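You operate a simulated robot arm through the tools that you are given. There is no shell and no other tool.

You run a simulated robot arm. Do the job below in one go: nothing can be reset, and whatever is moved stays where it is left.

JOB
Set the docked display to level 6 and save it.
Fine: mode knob on LEVEL, plus button steps up, green button saves; tester off at the end.

It is judged by the outcome, as a careful person would: the job done as asked, and still so three seconds after it is handed in. It fails if anything else is knocked over, pushed out of place, dropped, spilled or broken.

ROBOT AND FRAMES
A 6-joint arm with a two-finger parallel gripper, fixed in place. Base frame: the origin is at the foot of the arm, x ahead of it, y to its left, z up; the work surface is at about z = 0. Readings come in m, rad, newtons and seconds.
With the tool pointing down near the work surface it reaches from about 0.18 to 0.46 m from the base axis. Its first joint turns from -1.222 to 1.222 rad. Payload 1.9 kg.
Tool frame: the origin (TCP) lies between the finger pads and is the grasp point; the fingertips stand 0.023 m ahead of it; z points along the fingers, y is the line along which they close. The gripper opens to 0.094 m. The fingers are 0.038 m wide and 0.01 m thick; the gripper's body (0.054 by 0.096 m) begins 0.039 m behind the TCP.
Orientation is that of the tool frame in the base frame, as a unit quaternion [w, x, y, z]. With the fingers straight down and closing along the base's y, the tool's x points along the base's -x, its y along +y and its z along -z.

CONTROLS
- The arm moves only by the tool arm_command. Its argument "steps" is a list of rows, each a list of 3 entries, a list of its own where there are three numbers: the shift along the tool's x, y, z in units of 25 mm (1.0 is 25 mm), then the turn, a rotation vector about the tool's x, y, z in units of 4 degrees (1.0 is 4 degrees), then the closure in counts, from 0 (fully open) to 255 (shut). In form: [[[x, y, z], [ax, ay, az], hand], ...]. A call has 1 to 20 rows; each row shifts and turns the commanded pose from where the row before left it, along the tool's axes as they then stand. A call with a number of a shift or a turn outside -1 to 1 is refused whole. Rows are played at 5 a second. More than 0.05 m and 0.15 rad between two rows, or a gripper value outside its range, and nothing of the call is played. Where a pose cannot be reached the arm comes as near as it can. A force on the tool above 90 N (or 10 N above the force at the start of the call, whichever is more), or a blocked arm, ends the call early, and 0.2 s more pass. The fingers move at their own pace (about 0.108 m/s each) and stop on an object; they squeeze with about 30 N. The grip force told is the motor's: it shows also when the fingers shut on nothing. Time passes only in rows, and 0.2 s behind the last, so rows that do not move let the fingers close. The reply holds the time, the measured pose of the TCP, the force on the tool along the base axes, the opening and the grip force, in the units named above and with some noise, with the torque about the TCP (base axes, N m) and any sound that the robot's microphone picked up.
- Cameras (640 x 400 px; columns grow to the right, rows downward): "scene" is fixed at [0.0508, 0.3008, 0.4441]; the picture's right is [-0.85, -0.53, 0.00], its down [-0.20, 0.33, -0.92] and it looks along [0.49, -0.78, -0.38] (base axes); focal length 214 px, centre (320, 200). "wrist" rides on the gripper at [0.086, 0.016, -0.074] in the tool frame; the picture's right is [-0.18, 0.98, 0.00], its down [-0.58, -0.11, -0.81] and it looks along [-0.79, -0.15, 0.59] (tool axes); focal length 243 px, centre (320, 200). There is no depth. A picture from a camera that has moved, and an enlarged one, comes with that camera's place and axes in the base frame and with its lens.
- snapshot(camera): a new picture of that camera. The clock stands still meanwhile.
- inspect(camera, box): a new picture of the part [left, top, right, bottom] of that camera's present view, enlarged. The clock stands still meanwhile.
- hand_in(): hands the job in; it is judged then, once.

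Nothing tells you positions but the pictures and the camera data. Unless the task says otherwise, let go and move clear before handing in.

The tools are called after "Emit:" as a command line: name --argument value ..., lists and objects as JSON in quotes. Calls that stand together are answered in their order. arm_command: Moves the arm, as the interface text tells. Its arguments: {"type":"object","properties":{"steps":{"type":"array"}},"required":["steps"]} The other tools are called the same way: snapshot (camera) takes a picture; inspect (camera, box) takes an enlarged picture of a part of a camera's view; hand_in () hands the job in.

At the start:

```text
time_s: 0.0
tcp_pos: [0.2792, -0.0011, 0.3832]
tool_rot: [0.0, 0.0, 1.0, 0.0]
force: [0.1, -0.6, -0.1]
ft_torque: [0.03, 0.01, -0.03]
grip_width: 0.0941
finger_force: 0.0
```

scene: 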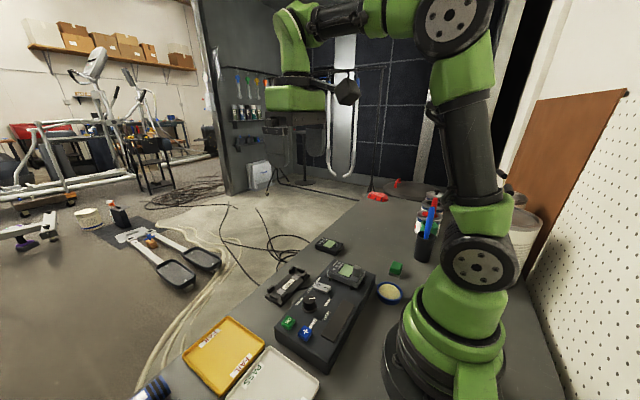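
wrist: 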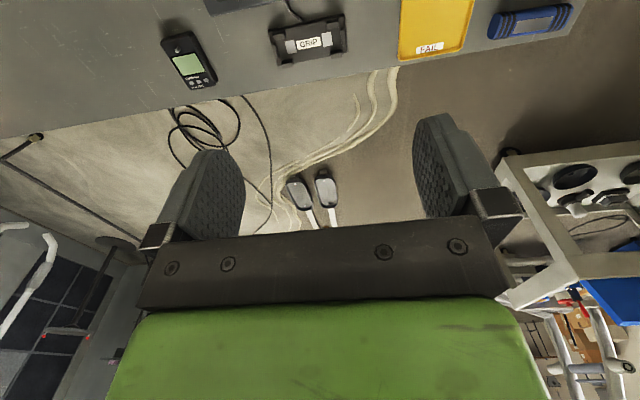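

I see a tester box with a docked display, a knob, a blue plus button and a green button, plus other displays nearby on the bench. I'll enlarge the views first to read the labels.

Emit:
inspect --camera "scene" --box '[255, 230, 415, 380]'

Emit:
inspect --camera "scene" --box '[270, 255, 370, 345]'

Emit:
inspect --camera "wrist" --box '[140, 0, 600, 120]'

```text
2.67 times, centred on (335, 305) of scene
camera zoom: at [0.0508, 0.3008, 0.4441], right [-0.85, -0.53, 0.0], down [-0.2, 0.33, -0.92], along [0.49, -0.78, -0.38], focal length 572 px, centre (280, -80)
```

zoom: 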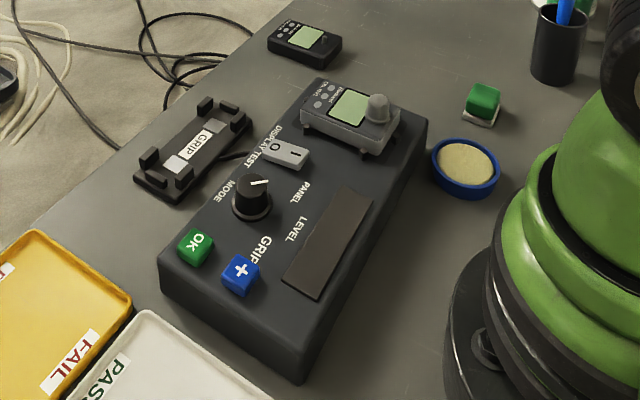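

```text
4.44 times, centred on (320, 300) of scene
camera zoom: at [0.0508, 0.3008, 0.4441], right [-0.85, -0.53, 0.0], down [-0.2, 0.33, -0.92], along [0.49, -0.78, -0.38], focal length 953 px, centre (320, -244)
```

zoom: 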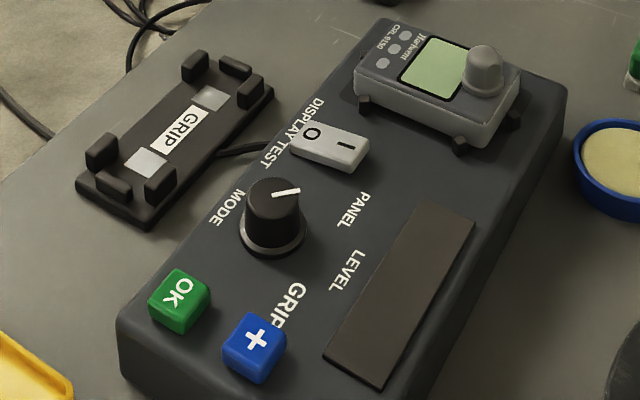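

```text
1.39 times, centred on (370, 60) of wrist
camera zoom: at [0.1931, 0.0165, 0.4588], right [0.18, 0.98, 0.0], down [0.58, -0.11, 0.81], along [0.79, -0.15, -0.59], focal length 338 px, centre (250, 395)
```

zoom: 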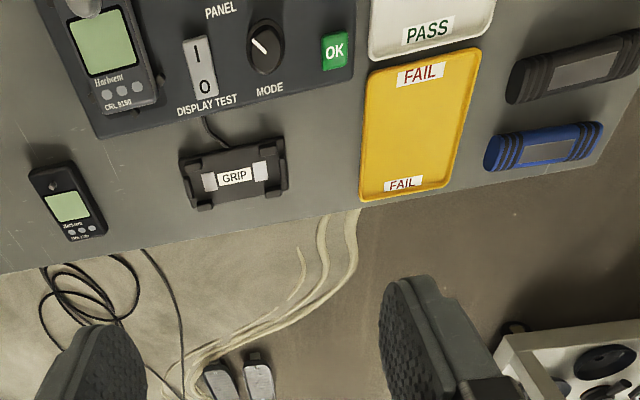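

The tester box sits ahead of the base, with the knob at about (0.25, 0.02, 0.07), and the knob seems to point to PANEL. I'll draw the tool back so the wrist camera sees the whole panel from above.

Emit:
arm_command --steps '[[[0.8, 0, 0], [0, 0, 0], 0], [[0.8, 0, 0], [0, 0, 0], 0], [[0.8, 0, 0], [0, 0, 0], 0], [[0.6, 0, 0], [0, 0, 0], 0], [[0, 0, 0], [0, 0, 0], 0]]'

Emit:
snapshot --camera "wrist"

Emit:
snapshot --camera "scene"

```text
time_s: 1.2
tcp_pos: [0.2048, -0.0012, 0.3837]
tool_rot: [0.001, 0.0, 1.0, -0.001]
force: [-0.6, 0.3, 0.8]
ft_torque: [0.01, 0.01, -0.03]
grip_width: 0.0939
finger_force: 0.1
```

```text
taken
camera wrist: at [0.1175, 0.0168, 0.4591], right [0.18, 0.98, 0.0], down [0.58, -0.11, 0.81], along [0.79, -0.15, -0.59], focal length 243 px, centre (320, 200)
```

wrist: 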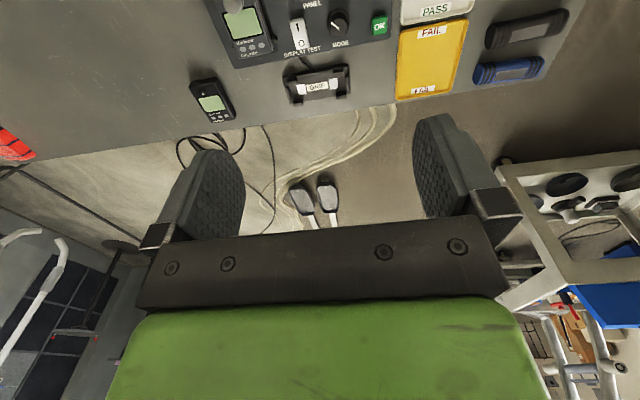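

```text
taken
```

scene: 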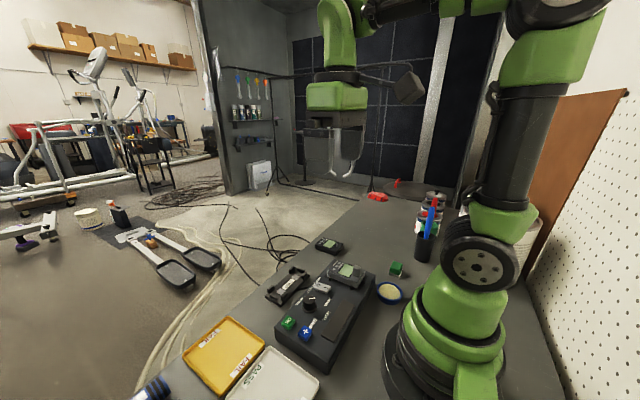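

The panel is only partly in view at the top of the wrist picture. I'll tilt the tool about its y axis so the wrist camera looks more steeply down on the panel.

Emit:
arm_command --steps '[[[0, 0, 0], [0, 1, 0], 0], [[0, 0, 0], [0, 1, 0], 0], [[0, 0, 0], [0, 1, 0], 0], [[0, 0, 0], [0, 1, 0], 0], [[0, 0, 0], [0, 1, 0], 0], [[0, 0, 0], [0, 1, 0], 0], [[0, 0, 0], [0, 0, 0], 0]]'

Emit:
snapshot --camera "wrist"

```text
time_s: 2.8
tcp_pos: [0.2039, -0.0021, 0.383]
tool_rot: [-0.208, 0.0, 0.978, 0.0]
force: [-0.3, -0.2, -0.2]
ft_torque: [0.02, -0.02, 0.01]
grip_width: 0.0938
finger_force: 0.0
```

```text
taken
camera wrist: at [0.1559, 0.0165, 0.4878], right [0.17, 0.98, -0.08], down [0.86, -0.11, 0.5], along [0.48, -0.15, -0.86], focal length 243 px, centre (320, 200)
```

wrist: 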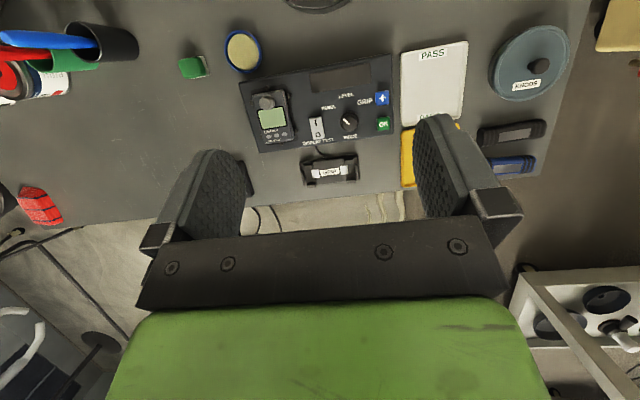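

The whole tester is now in view from above. I'll zoom in on it.

Emit:
inspect --camera "wrist" --box '[230, 50, 410, 190]'

Emit:
inspect --camera "wrist" --box '[300, 85, 400, 155]'

Emit:
inspect --camera "scene" --box '[290, 270, 350, 340]'

```text
2.86 times, centred on (320, 120) of wrist
camera zoom: at [0.1559, 0.0165, 0.4878], right [0.17, 0.98, -0.08], down [0.86, -0.11, 0.5], along [0.48, -0.15, -0.86], focal length 693 px, centre (320, 429)
```

zoom: 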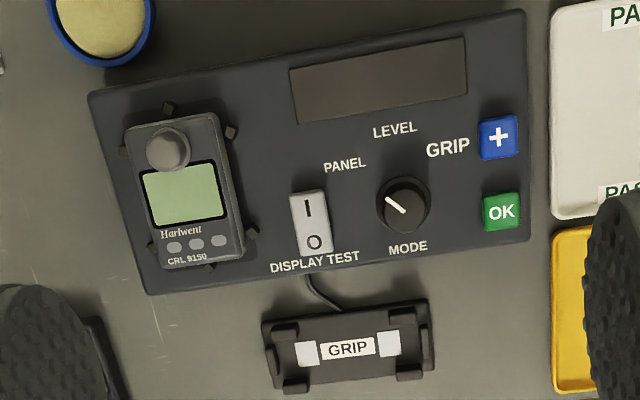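

```text
5.71 times, centred on (350, 120) of wrist
camera zoom: at [0.1559, 0.0165, 0.4878], right [0.17, 0.98, -0.08], down [0.86, -0.11, 0.5], along [0.48, -0.15, -0.86], focal length 1386 px, centre (149, 657)
```

zoom: 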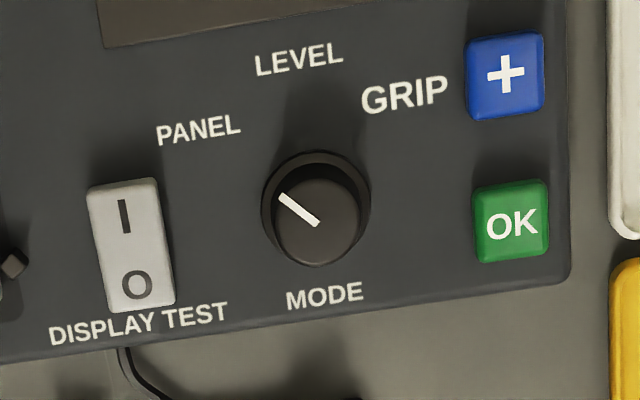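

```text
5.71 times, centred on (320, 305) of scene
camera zoom: at [0.0508, 0.3008, 0.4441], right [-0.85, -0.53, 0.0], down [-0.2, 0.33, -0.92], along [0.49, -0.78, -0.38], focal length 1226 px, centre (320, -400)
```

zoom: 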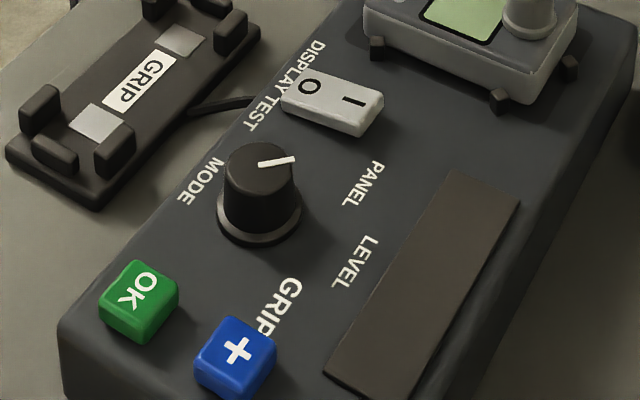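

The panel reads clearly: the knob points to PANEL, the rocker is at O, LEVEL lies straight toward the base from the knob, and GRIP is on the far side. I put the knob at (0.2505, 0.019) with its top at z≈0.072, and the panel surface at z≈0.046. I'll go upright and hover above the knob.

Emit:
arm_command --steps '[[[0, 0, 0], [0, -1, 0], 0], [[0, 0, 0], [0, -1, 0], 0], [[0, 0, 0], [0, -1, 0], 0], [[0, 0, 0], [0, -1, 0], 0], [[0, 0, 0], [0, -1, 0], 0], [[0, 0, 0], [0, -1, 0], 0], [[-0.2, 0.08, 0.8], [0, 0, 0], 0], [[-0.2, 0.08, 0.8], [0, 0, 0], 0], [[-0.2, 0.08, 0.8], [0, 0, 0], 0], [[-0.2, 0.08, 0.8], [0, 0, 0], 0], [[-0.2, 0.08, 0.8], [0, 0, 0], 50], [[-0.2, 0.08, 0.8], [0, 0, 0], 100], [[-0.2, 0.08, 0.8], [0, 0, 0], 106], [[-0.2, 0.08, 0.8], [0, 0, 0], 106], [[-0.2, 0.08, 0.8], [0, 0, 0], 106], [[0, 0, 0.8], [0, 0, 0], 106], [[0, 0, 0.8], [0, 0, 0], 106], [[0, 0, 0], [0, 0, 0], 106]]'

Emit:
snapshot --camera "wrist"

Emit:
snapshot --camera "scene"

```text
time_s: 6.6
tcp_pos: [0.2512, 0.0156, 0.1637]
tool_rot: [0.0, 0.001, 1.0, 0.0]
force: [-0.7, -0.5, -0.3]
ft_torque: [0.02, 0.01, 0.02]
grip_width: 0.0549
finger_force: 0.1
```

```text
taken
camera wrist: at [0.1648, 0.0331, 0.2394], right [0.19, 0.98, 0.0], down [0.58, -0.11, 0.81], along [0.79, -0.15, -0.59], focal length 243 px, centre (320, 200)
```

wrist: 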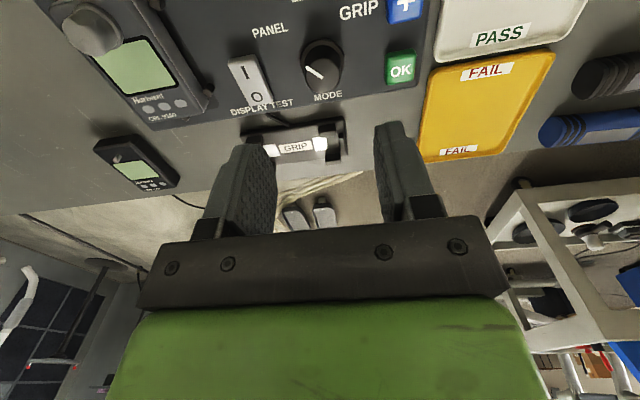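

```text
taken
```

scene: 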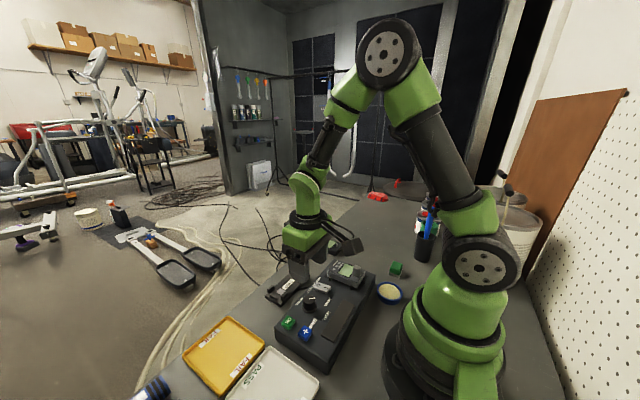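

The gripper hovers above the knob. I'll zoom in to refine the position.

Emit:
inspect --camera "wrist" --box '[220, 0, 440, 130]'

Emit:
inspect --camera "scene" --box '[270, 230, 360, 340]'

```text
2.91 times, centred on (330, 65) of wrist
camera zoom: at [0.1648, 0.0331, 0.2394], right [0.19, 0.98, 0.0], down [0.58, -0.11, 0.81], along [0.79, -0.15, -0.59], focal length 706 px, centre (291, 593)
```

zoom: 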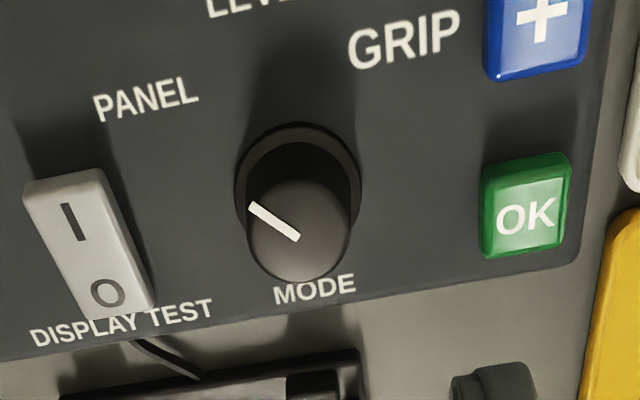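

```text
3.64 times, centred on (315, 285) of scene
camera zoom: at [0.0508, 0.3008, 0.4441], right [-0.85, -0.53, 0.0], down [-0.2, 0.33, -0.92], along [0.49, -0.78, -0.38], focal length 780 px, centre (338, -109)
```

zoom: 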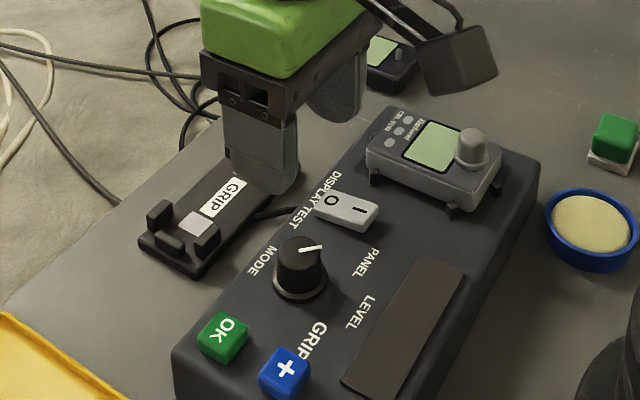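

The knob axis refines to about (0.249, 0.019), so I'll shift by 2 mm and descend with the fingers on either side of it.

Emit:
arm_command --steps '[[[0.07, 0.08, 0.4], [0, 0, 0], 106], [[0, 0, 0.6], [0, 0, 0], 106], [[0, 0, 0.6], [0, 0, 0], 106], [[0, 0, 0.6], [0, 0, 0], 106], [[0, 0, 0.6], [0, 0, 0], 106], [[0, 0, 0.4], [0, 0, 0], 106], [[0, 0, 0.2], [0, 0, 0], 106], [[0, 0, 0], [0, 0, 0], 106]]'

Emit:
snapshot --camera "wrist"

Emit:
inspect --camera "scene" --box '[260, 220, 380, 350]'

```text
time_s: 8.4
tcp_pos: [0.2486, 0.0184, 0.0784]
tool_rot: [0.0, 0.0, 1.0, 0.001]
force: [1.3, 0.4, 0.2]
ft_torque: [-0.02, 0.0, 0.02]
grip_width: 0.055
finger_force: 0.0
```

```text
taken
camera wrist: at [0.1622, 0.0371, 0.1533], right [0.18, 0.98, 0.0], down [0.58, -0.11, 0.81], along [0.79, -0.15, -0.59], focal length 243 px, centre (320, 200)
```

wrist: 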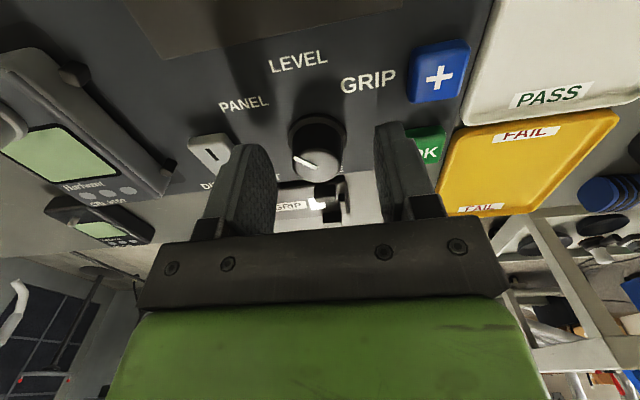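

```text
3.08 times, centred on (320, 285) of scene
camera zoom: at [0.0508, 0.3008, 0.4441], right [-0.85, -0.53, 0.0], down [-0.2, 0.33, -0.92], along [0.49, -0.78, -0.38], focal length 660 px, centre (320, -62)
```

zoom: 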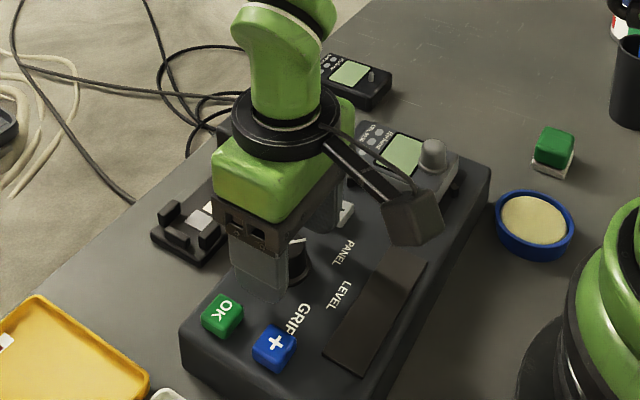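

The fingers straddle the knob with clearance all round. I'll close on it now.

Emit:
arm_command --steps '[[[0, 0, 0], [0, 0, 0], 150], [[0, 0, 0], [0, 0, 0], 190], [[0, 0, 0], [0, 0, 0], 220], [[0, 0, 0], [0, 0, 0], 220]]'

Emit:
inspect --camera "wrist" --box '[180, 20, 480, 240]'

```text
time_s: 9.4
tcp_pos: [0.2499, 0.0182, 0.0774]
tool_rot: [0.0, 0.001, 1.0, -0.001]
force: [1.4, -38.8, -1.4]
ft_torque: [-0.89, 0.15, -0.14]
grip_width: 0.0298
finger_force: 18.6
```

```text
1.82 times, centred on (330, 130) of wrist
camera zoom: at [0.1622, 0.0368, 0.1535], right [0.19, 0.98, 0.0], down [0.58, -0.11, 0.81], along [0.79, -0.15, -0.59], focal length 441 px, centre (302, 327)
```

zoom: 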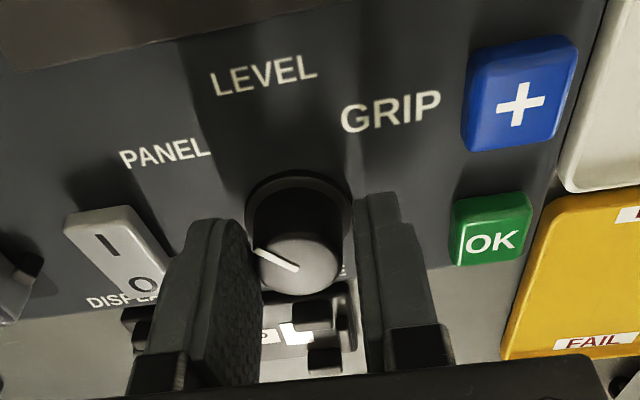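

Only the left finger touches (sideways force −39 N), so the gripper sits about 2 mm too far toward +y. I'll open slightly, shift 2 mm and close again.

Emit:
arm_command --steps '[[[0, 0, 0], [0, 0, 0], 150], [[0, -0.05, 0], [0, 0, 0], 150], [[0, -0.05, 0], [0, 0, 0], 150], [[0, 0, 0], [0, 0, 0], 160], [[0, 0, 0], [0, 0, 0], 175], [[0, 0, 0], [0, 0, 0], 185], [[0, 0, 0], [0, 0, 0], 200], [[0, 0, 0], [0, 0, 0], 200]]'

Emit:
inspect --camera "wrist" --box '[180, 20, 480, 240]'

```text
time_s: 11.2
tcp_pos: [0.2481, 0.0158, 0.0786]
tool_rot: [0.0, 0.0, 1.0, 0.0]
force: [-1.2, 16.0, 0.6]
ft_torque: [0.37, -0.05, 0.08]
grip_width: 0.0272
finger_force: 7.6
```

```text
1.82 times, centred on (330, 130) of wrist
camera zoom: at [0.1613, 0.0339, 0.1533], right [0.18, 0.98, 0.0], down [0.58, -0.11, 0.81], along [0.79, -0.15, -0.59], focal length 441 px, centre (302, 327)
```

zoom: 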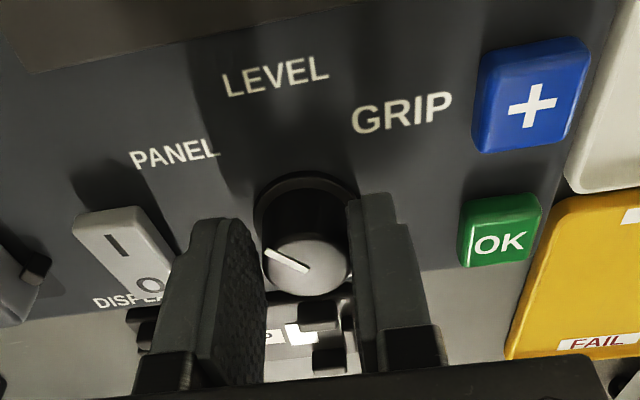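

Now the right finger leads slightly (+16 N), so the knob centre is about 0.8 mm toward +y. The two contacts give a knob diameter of about 25.6 mm. I'll correct and close firmly.

Emit:
arm_command --steps '[[[0, 0, 0], [0, 0, 0], 165], [[0, 0.032, 0], [0, 0, 0], 165], [[0, 0, 0], [0, 0, 0], 165], [[0, 0, 0], [0, 0, 0], 185], [[0, 0, 0], [0, 0, 0], 200], [[0, 0, 0], [0, 0, 0], 215], [[0, 0, 0], [0, 0, 0], 215]]'

Emit:
inspect --camera "wrist" --box '[180, 20, 480, 240]'

```text
time_s: 12.8
tcp_pos: [0.249, 0.0174, 0.078]
tool_rot: [0.0, 0.001, 1.0, 0.0]
force: [-1.0, 16.6, 0.7]
ft_torque: [0.31, 0.05, 0.08]
grip_width: 0.0258
finger_force: 45.1
```

```text
1.82 times, centred on (330, 130) of wrist
camera zoom: at [0.1618, 0.0346, 0.1537], right [0.18, 0.98, 0.0], down [0.58, -0.11, 0.81], along [0.79, -0.15, -0.59], focal length 441 px, centre (302, 327)
```

zoom: 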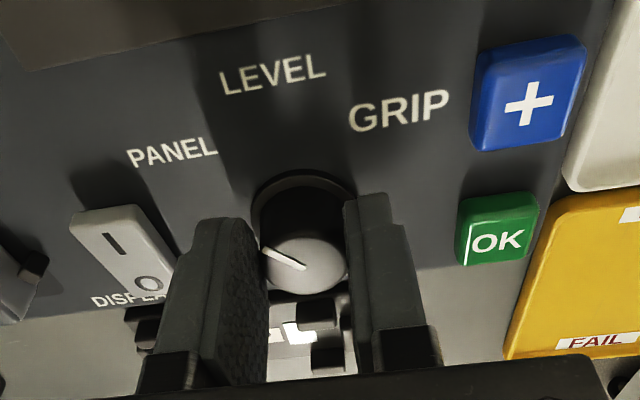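

Both fingers now grip the knob (45 N, 25.8 mm). I'll turn it clockwise, seen from above, starting with about half of the 45°.

Emit:
arm_command --steps '[[[0, 0.01, 0], [0, 0, 0], 215], [[0, 0, 0], [0, 0, 1], 215], [[0, 0, 0], [0, 0, 1], 215], [[0, 0, 0], [0, 0, 1], 215], [[0, 0, 0], [0, 0, 1], 215], [[0, 0, 0], [0, 0, 1], 215], [[0, 0, 0], [0, 0, 0], 215]]'

Emit:
inspect --camera "wrist" --box '[180, 20, 480, 240]'

```text
time_s: 14.4
tcp_pos: [0.2489, 0.0179, 0.0792]
tool_rot: [0.001, 0.173, 0.985, 0.0]
force: [-3.8, 59.4, 4.5]
ft_torque: [1.17, -0.53, 0.23]
grip_width: 0.026
finger_force: 45.4
```

```text
1.82 times, centred on (330, 130) of wrist
camera zoom: at [0.1729, 0.0643, 0.1536], right [0.51, 0.86, 0.0], down [0.51, -0.3, 0.81], along [0.7, -0.41, -0.59], focal length 441 px, centre (302, 327)
```

zoom: 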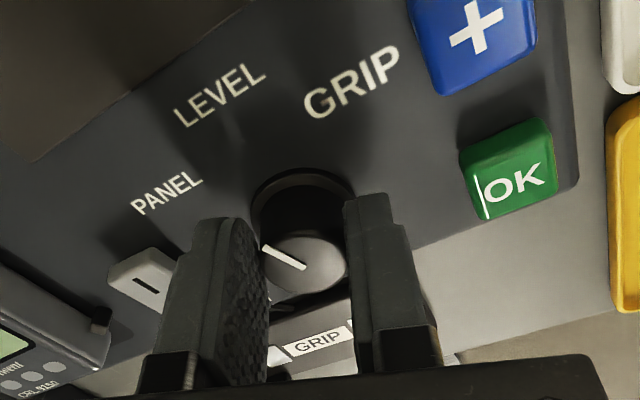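

The knob turns with the gripper (20° so far), but the sideways force has grown to 59 N, which tells me the turning centre is a few millimetres off. I'll shift along the closing axis to relieve the force before turning further.

Emit:
arm_command --steps '[[[0, 0.03, 0], [0, 0, 0], 215], [[0, 0, 0], [0, 0, 0], 215]]'

```text
time_s: 15.0
tcp_pos: [0.2495, 0.0186, 0.0771]
tool_rot: [0.001, 0.174, 0.985, 0.0]
force: [-5.2, 35.1, 15.2]
ft_torque: [0.65, -0.47, 0.1]
grip_width: 0.0258
finger_force: 45.4
```

Shifting cut the side force from 59 to 35 N, so the direction is right. I'll continue shifting and turn a bit more.

Emit:
arm_command --steps '[[[0, 0.035, 0], [0, 0, 0], 215], [[0, 0.01, 0], [0, 0, 0.75], 215], [[0, 0.01, 0], [0, 0, 0.75], 215], [[0, 0, 0], [0, 0, 0], 215]]'

Emit:
inspect --camera "wrist" --box '[180, 20, 480, 240]'

```text
time_s: 16.0
tcp_pos: [0.2497, 0.0191, 0.0788]
tool_rot: [0.001, 0.226, 0.974, -0.001]
force: [7.7, -22.8, 17.8]
ft_torque: [-0.24, 0.45, -0.06]
grip_width: 0.0262
finger_force: 45.2
```

```text
1.82 times, centred on (330, 130) of wrist
camera zoom: at [0.1785, 0.0728, 0.1533], right [0.6, 0.8, 0.0], down [0.47, -0.35, 0.81], along [0.65, -0.48, -0.59], focal length 441 px, centre (302, 327)
```

zoom: 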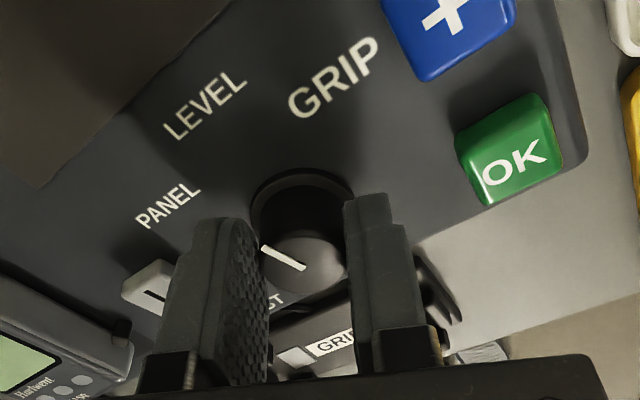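

The force has flipped to −23 N at 26°, a small overshoot. I'll continue the turn without further shift and watch the force.

Emit:
arm_command --steps '[[[0, -0.01, 0], [0, 0, 0.8], 215], [[0, 0, 0], [0, 0, 0.8], 215], [[0, 0, 0], [0, 0, 0.8], 215], [[0, 0, 0], [0, 0, 0], 215]]'

Emit:
inspect --camera "wrist" --box '[180, 20, 480, 240]'

```text
time_s: 17.0
tcp_pos: [0.2499, 0.0196, 0.0791]
tool_rot: [0.002, 0.306, 0.952, 0.001]
force: [21.7, -12.3, -18.8]
ft_torque: [-0.33, -0.46, 0.01]
grip_width: 0.026
finger_force: 45.4
```

```text
1.82 times, centred on (330, 130) of wrist
camera zoom: at [0.1883, 0.0843, 0.1533], right [0.72, 0.69, 0.0], down [0.41, -0.43, 0.81], along [0.56, -0.58, -0.59], focal length 441 px, centre (302, 327)
```

zoom: 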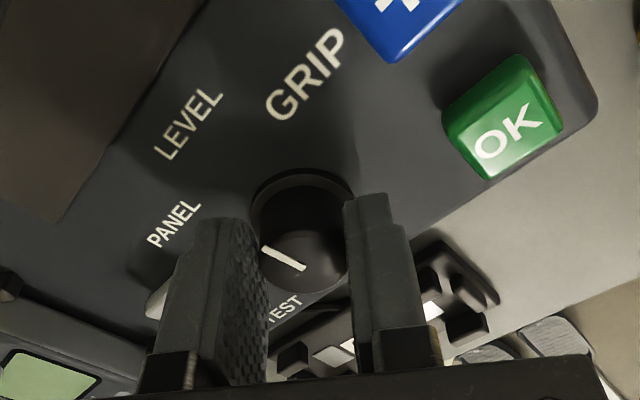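

The knob is at about 36° of turn and the forces are modest. I'll finish the remaining 9–10°.

Emit:
arm_command --steps '[[[0, 0, 0], [0, 0, 0.8], 215], [[0, 0, 0], [0, 0, 0.8], 215], [[0, 0, 0], [0, 0, 0.75], 215], [[0, 0, 0], [0, 0, 0], 215]]'

Emit:
inspect --camera "wrist" --box '[180, 20, 480, 240]'

```text
time_s: 18.0
tcp_pos: [0.249, 0.0208, 0.078]
tool_rot: [0.002, 0.383, 0.924, 0.002]
force: [25.1, 4.3, -25.5]
ft_torque: [0.14, -0.41, 0.08]
grip_width: 0.0261
finger_force: 45.6
```

```text
1.82 times, centred on (330, 130) of wrist
camera zoom: at [0.1996, 0.0938, 0.1534], right [0.82, 0.57, 0.0], down [0.33, -0.49, 0.81], along [0.46, -0.67, -0.59], focal length 441 px, centre (302, 327)
```

zoom: 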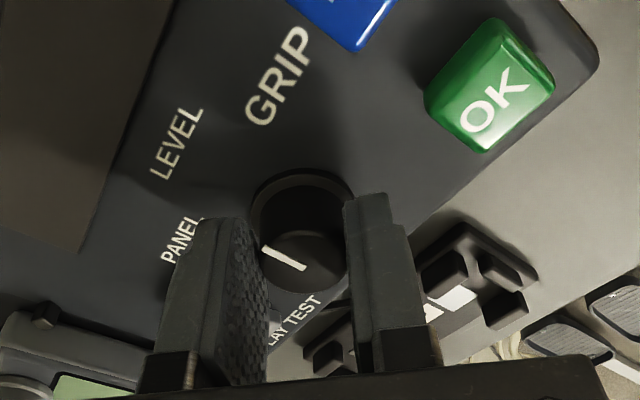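

The gripper has turned 45°. I'll release, rise straight up, and look.

Emit:
arm_command --steps '[[[0, 0, 0], [0, 0, 0], 185], [[0, 0, 0], [0, 0, 0], 160], [[0, 0, 0], [0, 0, 0], 130], [[0, 0, 0], [0, 0, 0], 130], [[0, 0, -0.6], [0, 0, 0], 130], [[0, 0, -0.8], [0, 0, 0], 130], [[0, 0, -0.8], [0, 0, 0], 130], [[0, 0, -0.8], [0, 0, 0], 130], [[0, 0, -0.6], [0, 0, 0], 130], [[0, 0, 0], [0, 0, 0], 130]]'

Emit:
snapshot --camera "wrist"

Emit:
inspect --camera "scene" --box '[260, 220, 380, 350]'

```text
time_s: 20.2
tcp_pos: [0.2493, 0.0208, 0.1689]
tool_rot: [0.001, 0.383, 0.924, -0.001]
force: [0.0, -0.4, -0.1]
ft_torque: [0.04, -0.03, 0.0]
grip_width: 0.0463
finger_force: 0.0
```

```text
taken
camera wrist: at [0.1987, 0.0936, 0.2441], right [0.83, 0.56, 0.0], down [0.33, -0.49, 0.81], along [0.46, -0.67, -0.59], focal length 243 px, centre (320, 200)
```

wrist: 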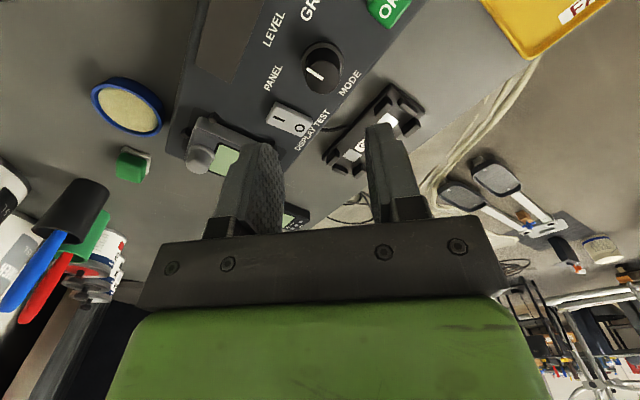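

```text
3.08 times, centred on (320, 285) of scene
camera zoom: at [0.0508, 0.3008, 0.4441], right [-0.85, -0.53, 0.0], down [-0.2, 0.33, -0.92], along [0.49, -0.78, -0.38], focal length 660 px, centre (320, -62)
```

zoom: 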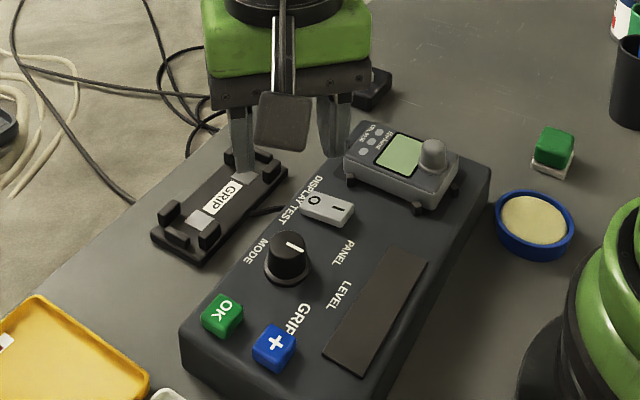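

The knob has moved; I'll check whether it points exactly at LEVEL.

Emit:
inspect --camera "scene" --box '[290, 270, 350, 340]'

Emit:
inspect --camera "wrist" --box '[240, 0, 420, 140]'

```text
5.71 times, centred on (320, 305) of scene
camera zoom: at [0.0508, 0.3008, 0.4441], right [-0.85, -0.53, 0.0], down [-0.2, 0.33, -0.92], along [0.49, -0.78, -0.38], focal length 1226 px, centre (320, -400)
```

zoom: 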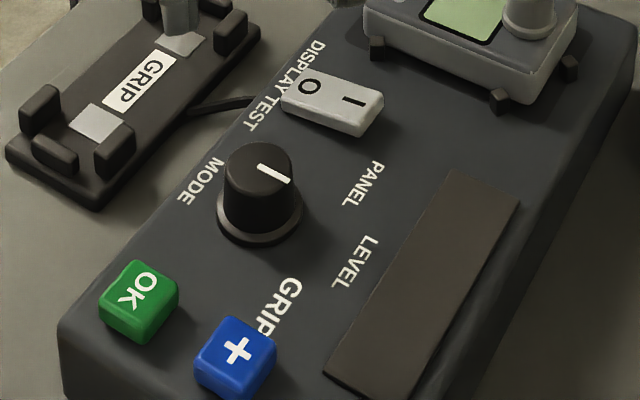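

```text
2.86 times, centred on (330, 70) of wrist
camera zoom: at [0.1987, 0.0936, 0.2441], right [0.83, 0.56, 0.0], down [0.33, -0.49, 0.81], along [0.46, -0.67, -0.59], focal length 693 px, centre (291, 571)
```

zoom: 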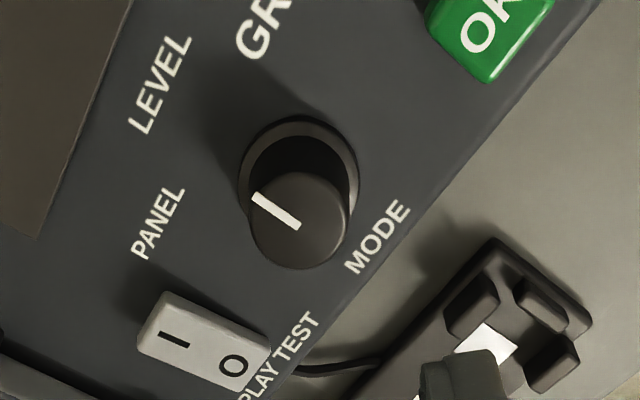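

The pointer lies on LEVEL exactly and the tester has not shifted. Next is the power rocker, with its I end at about (0.240, −0.038, 0.059). I'll square the gripper, shut the fingers and move above it.

Emit:
arm_command --steps '[[[0, 0, 0], [0, 0, -1], 255], [[0, 0, 0], [0, 0, -1], 255], [[0, 0, 0], [0, 0, -1], 255], [[0, 0, 0], [0, 0, -1], 255], [[0, 0, 0], [0, 0, -1], 255], [[0, 0, 0], [0, 0, -1], 255], [[0, 0, 0], [0, 0, -1], 255], [[0, 0, 0], [0, 0, -1], 255], [[0, 0, 0], [0, 0, -1], 255], [[0, 0, 0], [0, 0, -1], 255], [[0, 0, 0], [0, 0, -1], 255], [[0, 0, 0], [0, 0, -0.25], 255], [[0.222, -0.6, 0.5], [0, 0, 0], 255], [[0.222, -0.6, 0.5], [0, 0, 0], 255], [[0.222, -0.6, 0.5], [0, 0, 0], 255], [[0.222, -0.6, 0.5], [0, 0, 0], 255], [[0, 0, 0], [0, 0, 0], 255]]'

Emit:
snapshot --camera "wrist"

Emit:
inspect --camera "scene" --box '[270, 230, 370, 340]'

```text
time_s: 23.8
tcp_pos: [0.2271, -0.0418, 0.1178]
tool_rot: [0.0, 0.0, 1.0, 0.0]
force: [0.0, -0.7, 0.8]
ft_torque: [0.0, 0.03, -0.02]
grip_width: 0.0
finger_force: 30.0
```

```text
taken
camera wrist: at [0.1395, -0.0229, 0.1931], right [0.18, 0.98, 0.0], down [0.58, -0.11, 0.81], along [0.79, -0.15, -0.59], focal length 243 px, centre (320, 200)
```

wrist: 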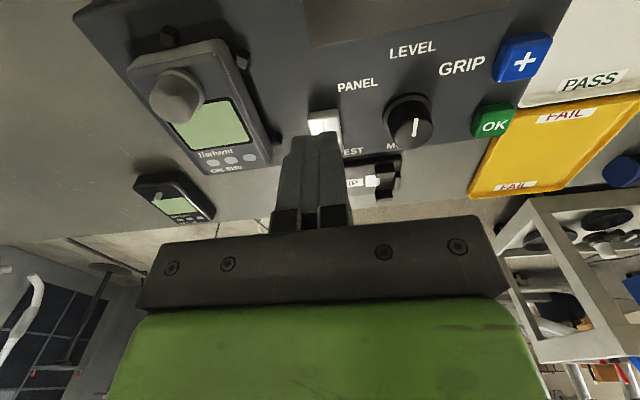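

```text
3.64 times, centred on (320, 285) of scene
camera zoom: at [0.0508, 0.3008, 0.4441], right [-0.85, -0.53, 0.0], down [-0.2, 0.33, -0.92], along [0.49, -0.78, -0.38], focal length 780 px, centre (320, -109)
```

zoom: 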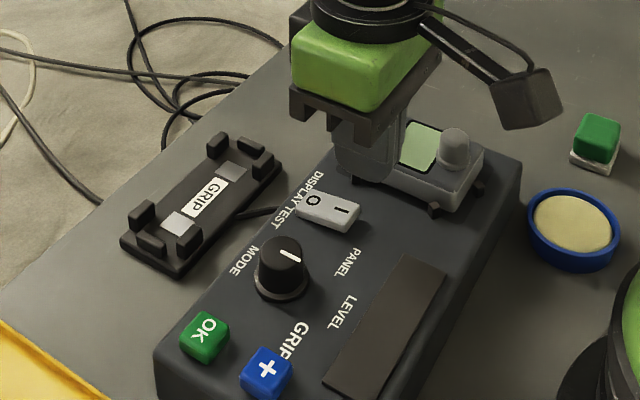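

The shut fingers are above the I end of the rocker. I'll descend and press in small steps, watching the force.

Emit:
arm_command --steps '[[[0, 0, 0.4], [0, 0, 0], 255], [[0, 0, 0.4], [0, 0, 0], 255], [[0, 0, 0.4], [0, 0, 0], 255], [[0, 0, 0.1], [0, 0, 0], 255], [[0, 0, 0.08], [0, 0, 0], 255], [[0, 0, 0.08], [0, 0, 0], 255]]'

Emit:
inspect --camera "scene" --box '[290, 250, 370, 340]'

```text
time_s: 25.2
tcp_pos: [0.2263, -0.0406, 0.0814]
tool_rot: [0.0, 0.001, 1.0, 0.0]
force: [1.0, -0.3, 1.7]
ft_torque: [0.0, -0.01, 0.03]
grip_width: 0.0
finger_force: 30.0
```

```text
4.44 times, centred on (330, 295) of scene
camera zoom: at [0.0508, 0.3008, 0.4441], right [-0.85, -0.53, 0.0], down [-0.2, 0.33, -0.92], along [0.49, -0.78, -0.38], focal length 953 px, centre (276, -222)
```

zoom: 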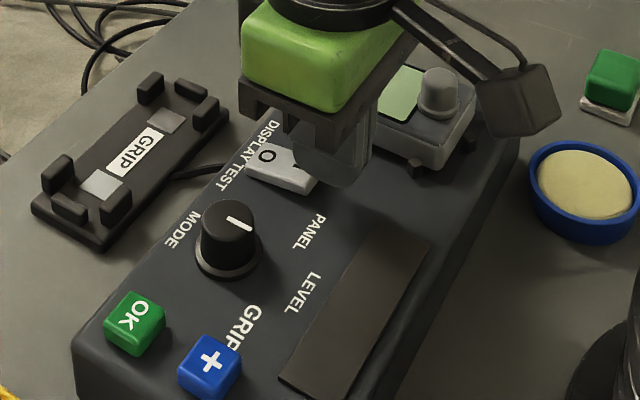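

The tips are just above the rocker with no real contact yet. I'll continue down in 1.5 mm steps.

Emit:
arm_command --steps '[[[0, 0, 0.06], [0, 0, 0], 255], [[0, 0, 0.06], [0, 0, 0], 255], [[0, 0, 0], [0, 0, 0], 255]]'

Emit:
inspect --camera "scene" --box '[290, 250, 370, 340]'

```text
time_s: 26.0
tcp_pos: [0.2265, -0.0411, 0.0786]
tool_rot: [0.001, 0.0, 1.0, 0.0]
force: [-0.5, 1.0, 0.1]
ft_torque: [-0.04, -0.02, 0.01]
grip_width: 0.0
finger_force: 30.3
```

```text
4.44 times, centred on (330, 295) of scene
camera zoom: at [0.0508, 0.3008, 0.4441], right [-0.85, -0.53, 0.0], down [-0.2, 0.33, -0.92], along [0.49, -0.78, -0.38], focal length 953 px, centre (276, -222)
```

zoom: 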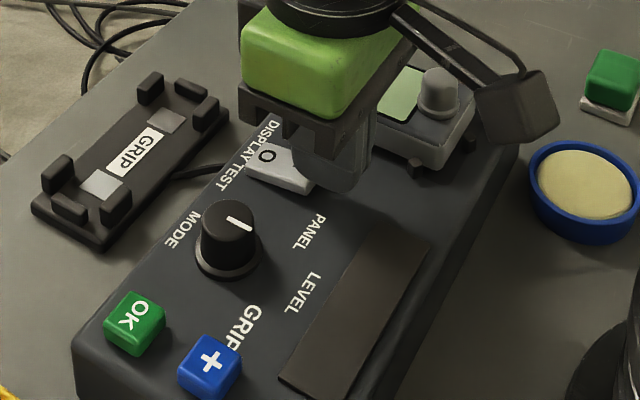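

No contact yet with tips at about 0.057. I'll keep descending slowly.

Emit:
arm_command --steps '[[[0, 0, 0.05], [0, 0, 0], 255], [[0, 0, 0.05], [0, 0, 0], 255], [[0, 0, 0], [0, 0, 0], 255]]'

Emit:
snapshot --camera "wrist"

```text
time_s: 26.8
tcp_pos: [0.2268, -0.04, 0.0762]
tool_rot: [-0.001, 0.0, 1.0, 0.0]
force: [-0.2, 0.3, -0.4]
ft_torque: [0.0, 0.04, 0.01]
grip_width: 0.0
finger_force: 29.7
```

```text
taken
camera wrist: at [0.1406, -0.0231, 0.1519], right [0.18, 0.98, 0.0], down [0.58, -0.11, 0.81], along [0.79, -0.15, -0.59], focal length 243 px, centre (320, 200)
```

wrist: 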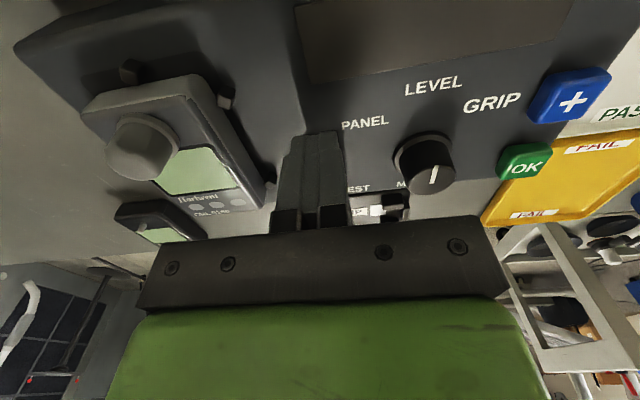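

No contact even at about 0.055: the fingertips are rounded, so their edge doesn't reach the rocker. I'll rise a little, shift 9 mm forward so the tip centre lies over the I end, and press again.

Emit:
arm_command --steps '[[[0, 0, -0.4], [0, 0, 0], 255], [[-0.36, 0, 0], [0, 0, 0], 255], [[0, 0, 0.15], [0, 0, 0], 255], [[0, 0, 0.1], [0, 0, 0], 255], [[0, 0, 0.05], [0, 0, 0], 255], [[0, 0, 0], [0, 0, 0], 255]]'

Emit:
snapshot --camera "wrist"

Emit:
inspect --camera "scene" --box '[290, 250, 370, 340]'

```text
time_s: 28.2
tcp_pos: [0.2356, -0.0408, 0.0791]
tool_rot: [0.0, 0.001, 1.0, 0.0]
force: [0.4, 0.2, -0.5]
ft_torque: [0.0, 0.01, -0.01]
grip_width: 0.0
finger_force: 29.8
```

```text
taken
camera wrist: at [0.149, -0.0232, 0.1544], right [0.18, 0.98, 0.0], down [0.58, -0.11, 0.81], along [0.79, -0.15, -0.59], focal length 243 px, centre (320, 200)
```

wrist: 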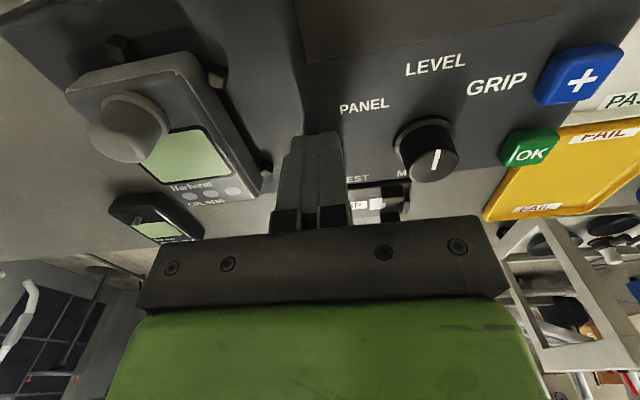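

```text
4.44 times, centred on (330, 295) of scene
camera zoom: at [0.0508, 0.3008, 0.4441], right [-0.85, -0.53, 0.0], down [-0.2, 0.33, -0.92], along [0.49, -0.78, -0.38], focal length 953 px, centre (276, -222)
```

zoom: 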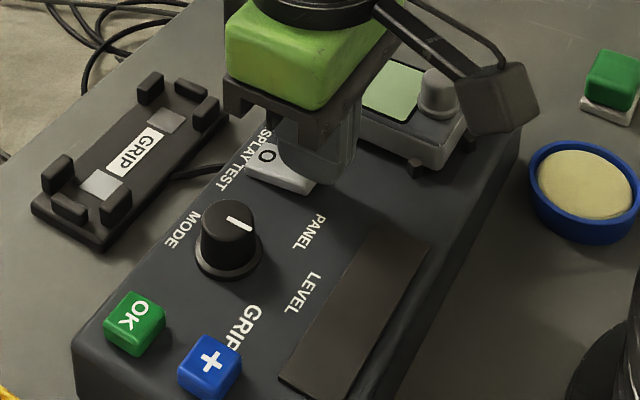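

The tip is now centred over the I end at about z=0.057. I'll press in 1.5 mm steps.

Emit:
arm_command --steps '[[[0, 0, 0.06], [0, 0, 0], 255], [[0, 0, 0.06], [0, 0, 0], 255], [[0, 0, 0], [0, 0, 0], 255]]'

Emit:
inspect --camera "scene" --box '[290, 250, 370, 340]'

```text
time_s: 29.0
tcp_pos: [0.2357, -0.041, 0.075]
tool_rot: [0.0, 0.0, 1.0, 0.0]
force: [0.6, -0.2, 0.7]
ft_torque: [-0.02, -0.02, 0.02]
grip_width: 0.0002
finger_force: 30.3
```

```text
4.44 times, centred on (330, 295) of scene
camera zoom: at [0.0508, 0.3008, 0.4441], right [-0.85, -0.53, 0.0], down [-0.2, 0.33, -0.92], along [0.49, -0.78, -0.38], focal length 953 px, centre (276, -222)
```

zoom: 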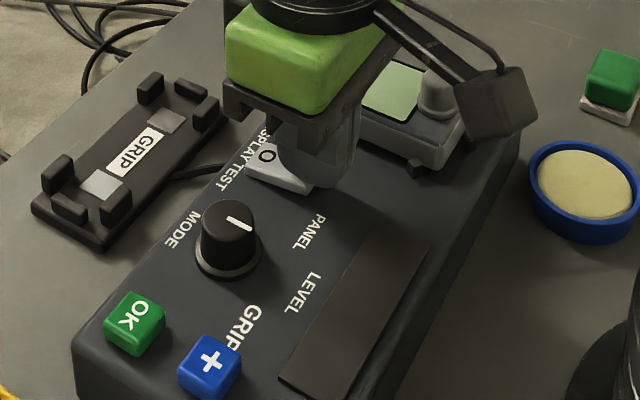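

Still no contact at a tip height of about 0.054. I'll continue downward in small steps; the panel itself is about 8 mm lower.

Emit:
arm_command --steps '[[[0, 0, 0.05], [0, 0, 0], 255], [[0, 0, 0.05], [0, 0, 0], 255], [[0, 0, 0], [0, 0, 0], 255]]'

Emit:
inspect --camera "scene" --box '[300, 265, 350, 315]'

Emit:
inspect --camera "wrist" --box '[240, 80, 400, 240]'

```text
time_s: 29.8
tcp_pos: [0.2364, -0.0408, 0.073]
tool_rot: [0.0, 0.0, 1.0, -0.001]
force: [0.2, -0.4, -0.3]
ft_torque: [0.0, 0.05, -0.02]
grip_width: 0.0002
finger_force: 30.0
```

```text
8.00 times, centred on (325, 290) of scene
camera zoom: at [0.0508, 0.3008, 0.4441], right [-0.85, -0.53, 0.0], down [-0.2, 0.33, -0.92], along [0.49, -0.78, -0.38], focal length 1716 px, centre (280, -520)
```

zoom: 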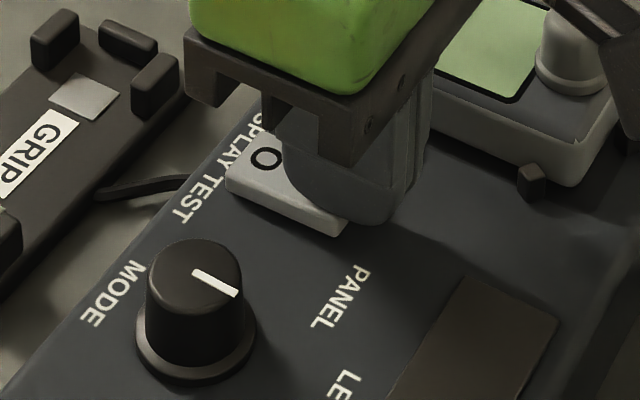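

```text
2.50 times, centred on (320, 160) of wrist
camera zoom: at [0.1495, -0.0232, 0.1492], right [0.18, 0.98, 0.0], down [0.58, -0.11, 0.81], along [0.79, -0.15, -0.59], focal length 606 px, centre (320, 300)
```

zoom: 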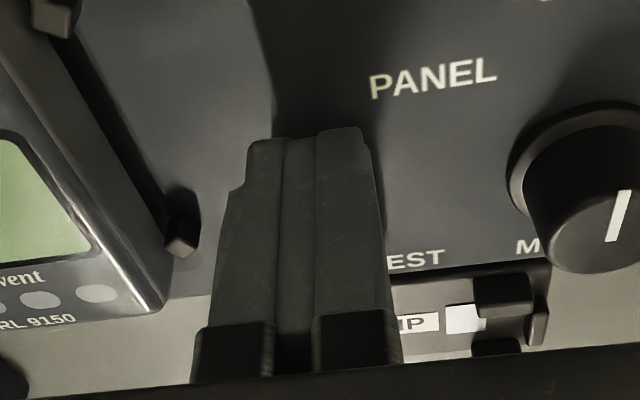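

The tip looks almost on the rocker's I end. I'll keep stepping down gently until I feel it.

Emit:
arm_command --steps '[[[0, 0, 0.05], [0, 0, 0], 255], [[0, 0, 0.03], [0, 0, 0], 255], [[0, 0, 0], [0, 0, 0], 255]]'

Emit:
inspect --camera "scene" --box '[300, 265, 350, 315]'

```text
time_s: 30.6
tcp_pos: [0.2356, -0.0408, 0.0725]
tool_rot: [0.001, 0.0, 1.0, 0.001]
force: [-3.1, -2.4, 9.7]
ft_torque: [0.02, -0.13, 0.01]
grip_width: 0.0
finger_force: 30.4
stopped in row 3: the force on the tool passed its limit at 94 N (the readings are from after the stop); the commanded pose is now the measured one
```

```text
8.00 times, centred on (325, 290) of scene
camera zoom: at [0.0508, 0.3008, 0.4441], right [-0.85, -0.53, 0.0], down [-0.2, 0.33, -0.92], along [0.49, -0.78, -0.38], focal length 1716 px, centre (280, -520)
```

zoom: 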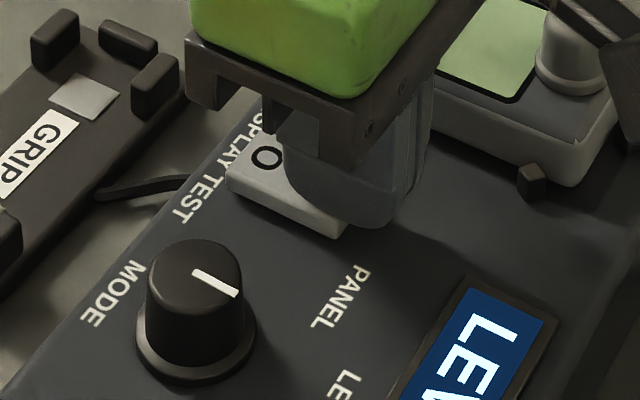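

The tester is on: the panel readout lit up showing "LEV…". I'll rise clear and read it.

Emit:
arm_command --steps '[[[0, 0, -0.2], [0, 0, 0], 255], [[0, 0, -0.6], [0, 0, 0], 255], [[0, 0, -0.8], [0, 0, 0], 255], [[0, 0, -0.6], [0, 0, 0], 255], [[0, 0, 0], [0, 0, 0], 255]]'

Emit:
inspect --camera "scene" --box '[270, 255, 380, 355]'

Emit:
snapshot --camera "wrist"

```text
time_s: 31.8
tcp_pos: [0.2372, -0.0397, 0.1275]
tool_rot: [0.0, 0.002, 1.0, 0.0]
force: [0.8, 1.0, -0.4]
ft_torque: [0.02, 0.04, 0.02]
grip_width: 0.0002
finger_force: 29.7
```

```text
4.00 times, centred on (325, 305) of scene
camera zoom: at [0.0508, 0.3008, 0.4441], right [-0.85, -0.53, 0.0], down [-0.2, 0.33, -0.92], along [0.49, -0.78, -0.38], focal length 858 px, centre (300, -220)
```

zoom: 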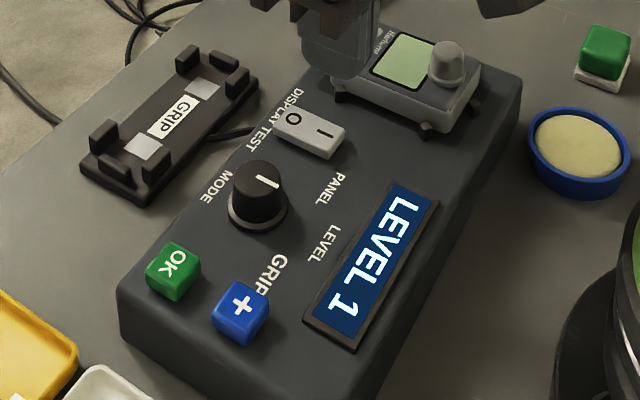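

```text
taken
camera wrist: at [0.1492, -0.0225, 0.2029], right [0.19, 0.98, 0.0], down [0.58, -0.11, 0.81], along [0.79, -0.15, -0.59], focal length 243 px, centre (320, 200)
```

wrist: 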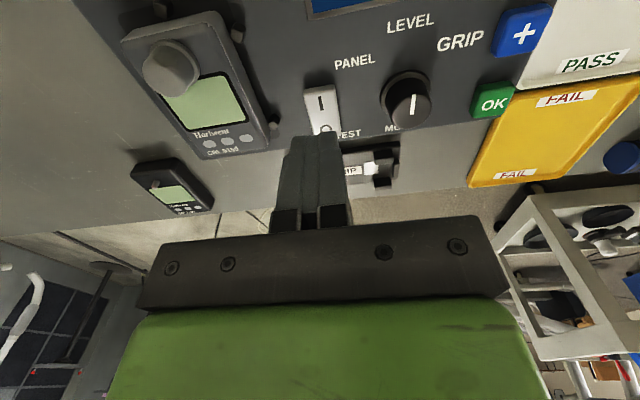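

The readout says LEVEL 1, so five presses of plus are needed. I'll move the shut fingertips over the plus button at about (0.2205, 0.075).

Emit:
arm_command --steps '[[[0.097, 0.76, 0], [0, 0, 0], 255], [[0.097, 0.76, 0], [0, 0, 0], 255], [[0.097, 0.76, 0], [0, 0, 0], 255], [[0.097, 0.76, 0.2], [0, 0, 0], 255], [[0.097, 0.76, 0.3], [0, 0, 0], 255], [[0.097, 0.76, 0.3], [0, 0, 0], 255], [[0, 0, 0], [0, 0, 0], 255]]'

Emit:
inspect --camera "scene" --box '[270, 255, 380, 355]'

Emit:
snapshot --camera "wrist"

```text
time_s: 33.4
tcp_pos: [0.2205, 0.073, 0.1083]
tool_rot: [0.002, 0.001, 1.0, 0.001]
force: [-0.1, 0.4, -0.3]
ft_torque: [0.04, -0.05, 0.0]
grip_width: 0.0001
finger_force: 29.9
```

```text
4.00 times, centred on (325, 305) of scene
camera zoom: at [0.0508, 0.3008, 0.4441], right [-0.85, -0.53, 0.0], down [-0.2, 0.33, -0.92], along [0.49, -0.78, -0.38], focal length 858 px, centre (300, -220)
```

zoom: 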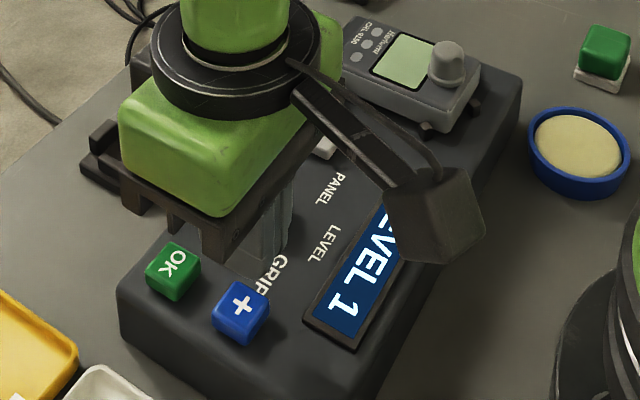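

```text
taken
camera wrist: at [0.1342, 0.0914, 0.1829], right [0.19, 0.98, 0.0], down [0.58, -0.11, 0.81], along [0.79, -0.15, -0.59], focal length 243 px, centre (320, 200)
```

wrist: 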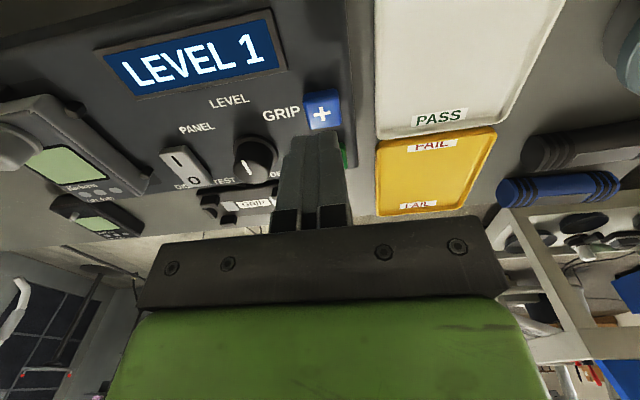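

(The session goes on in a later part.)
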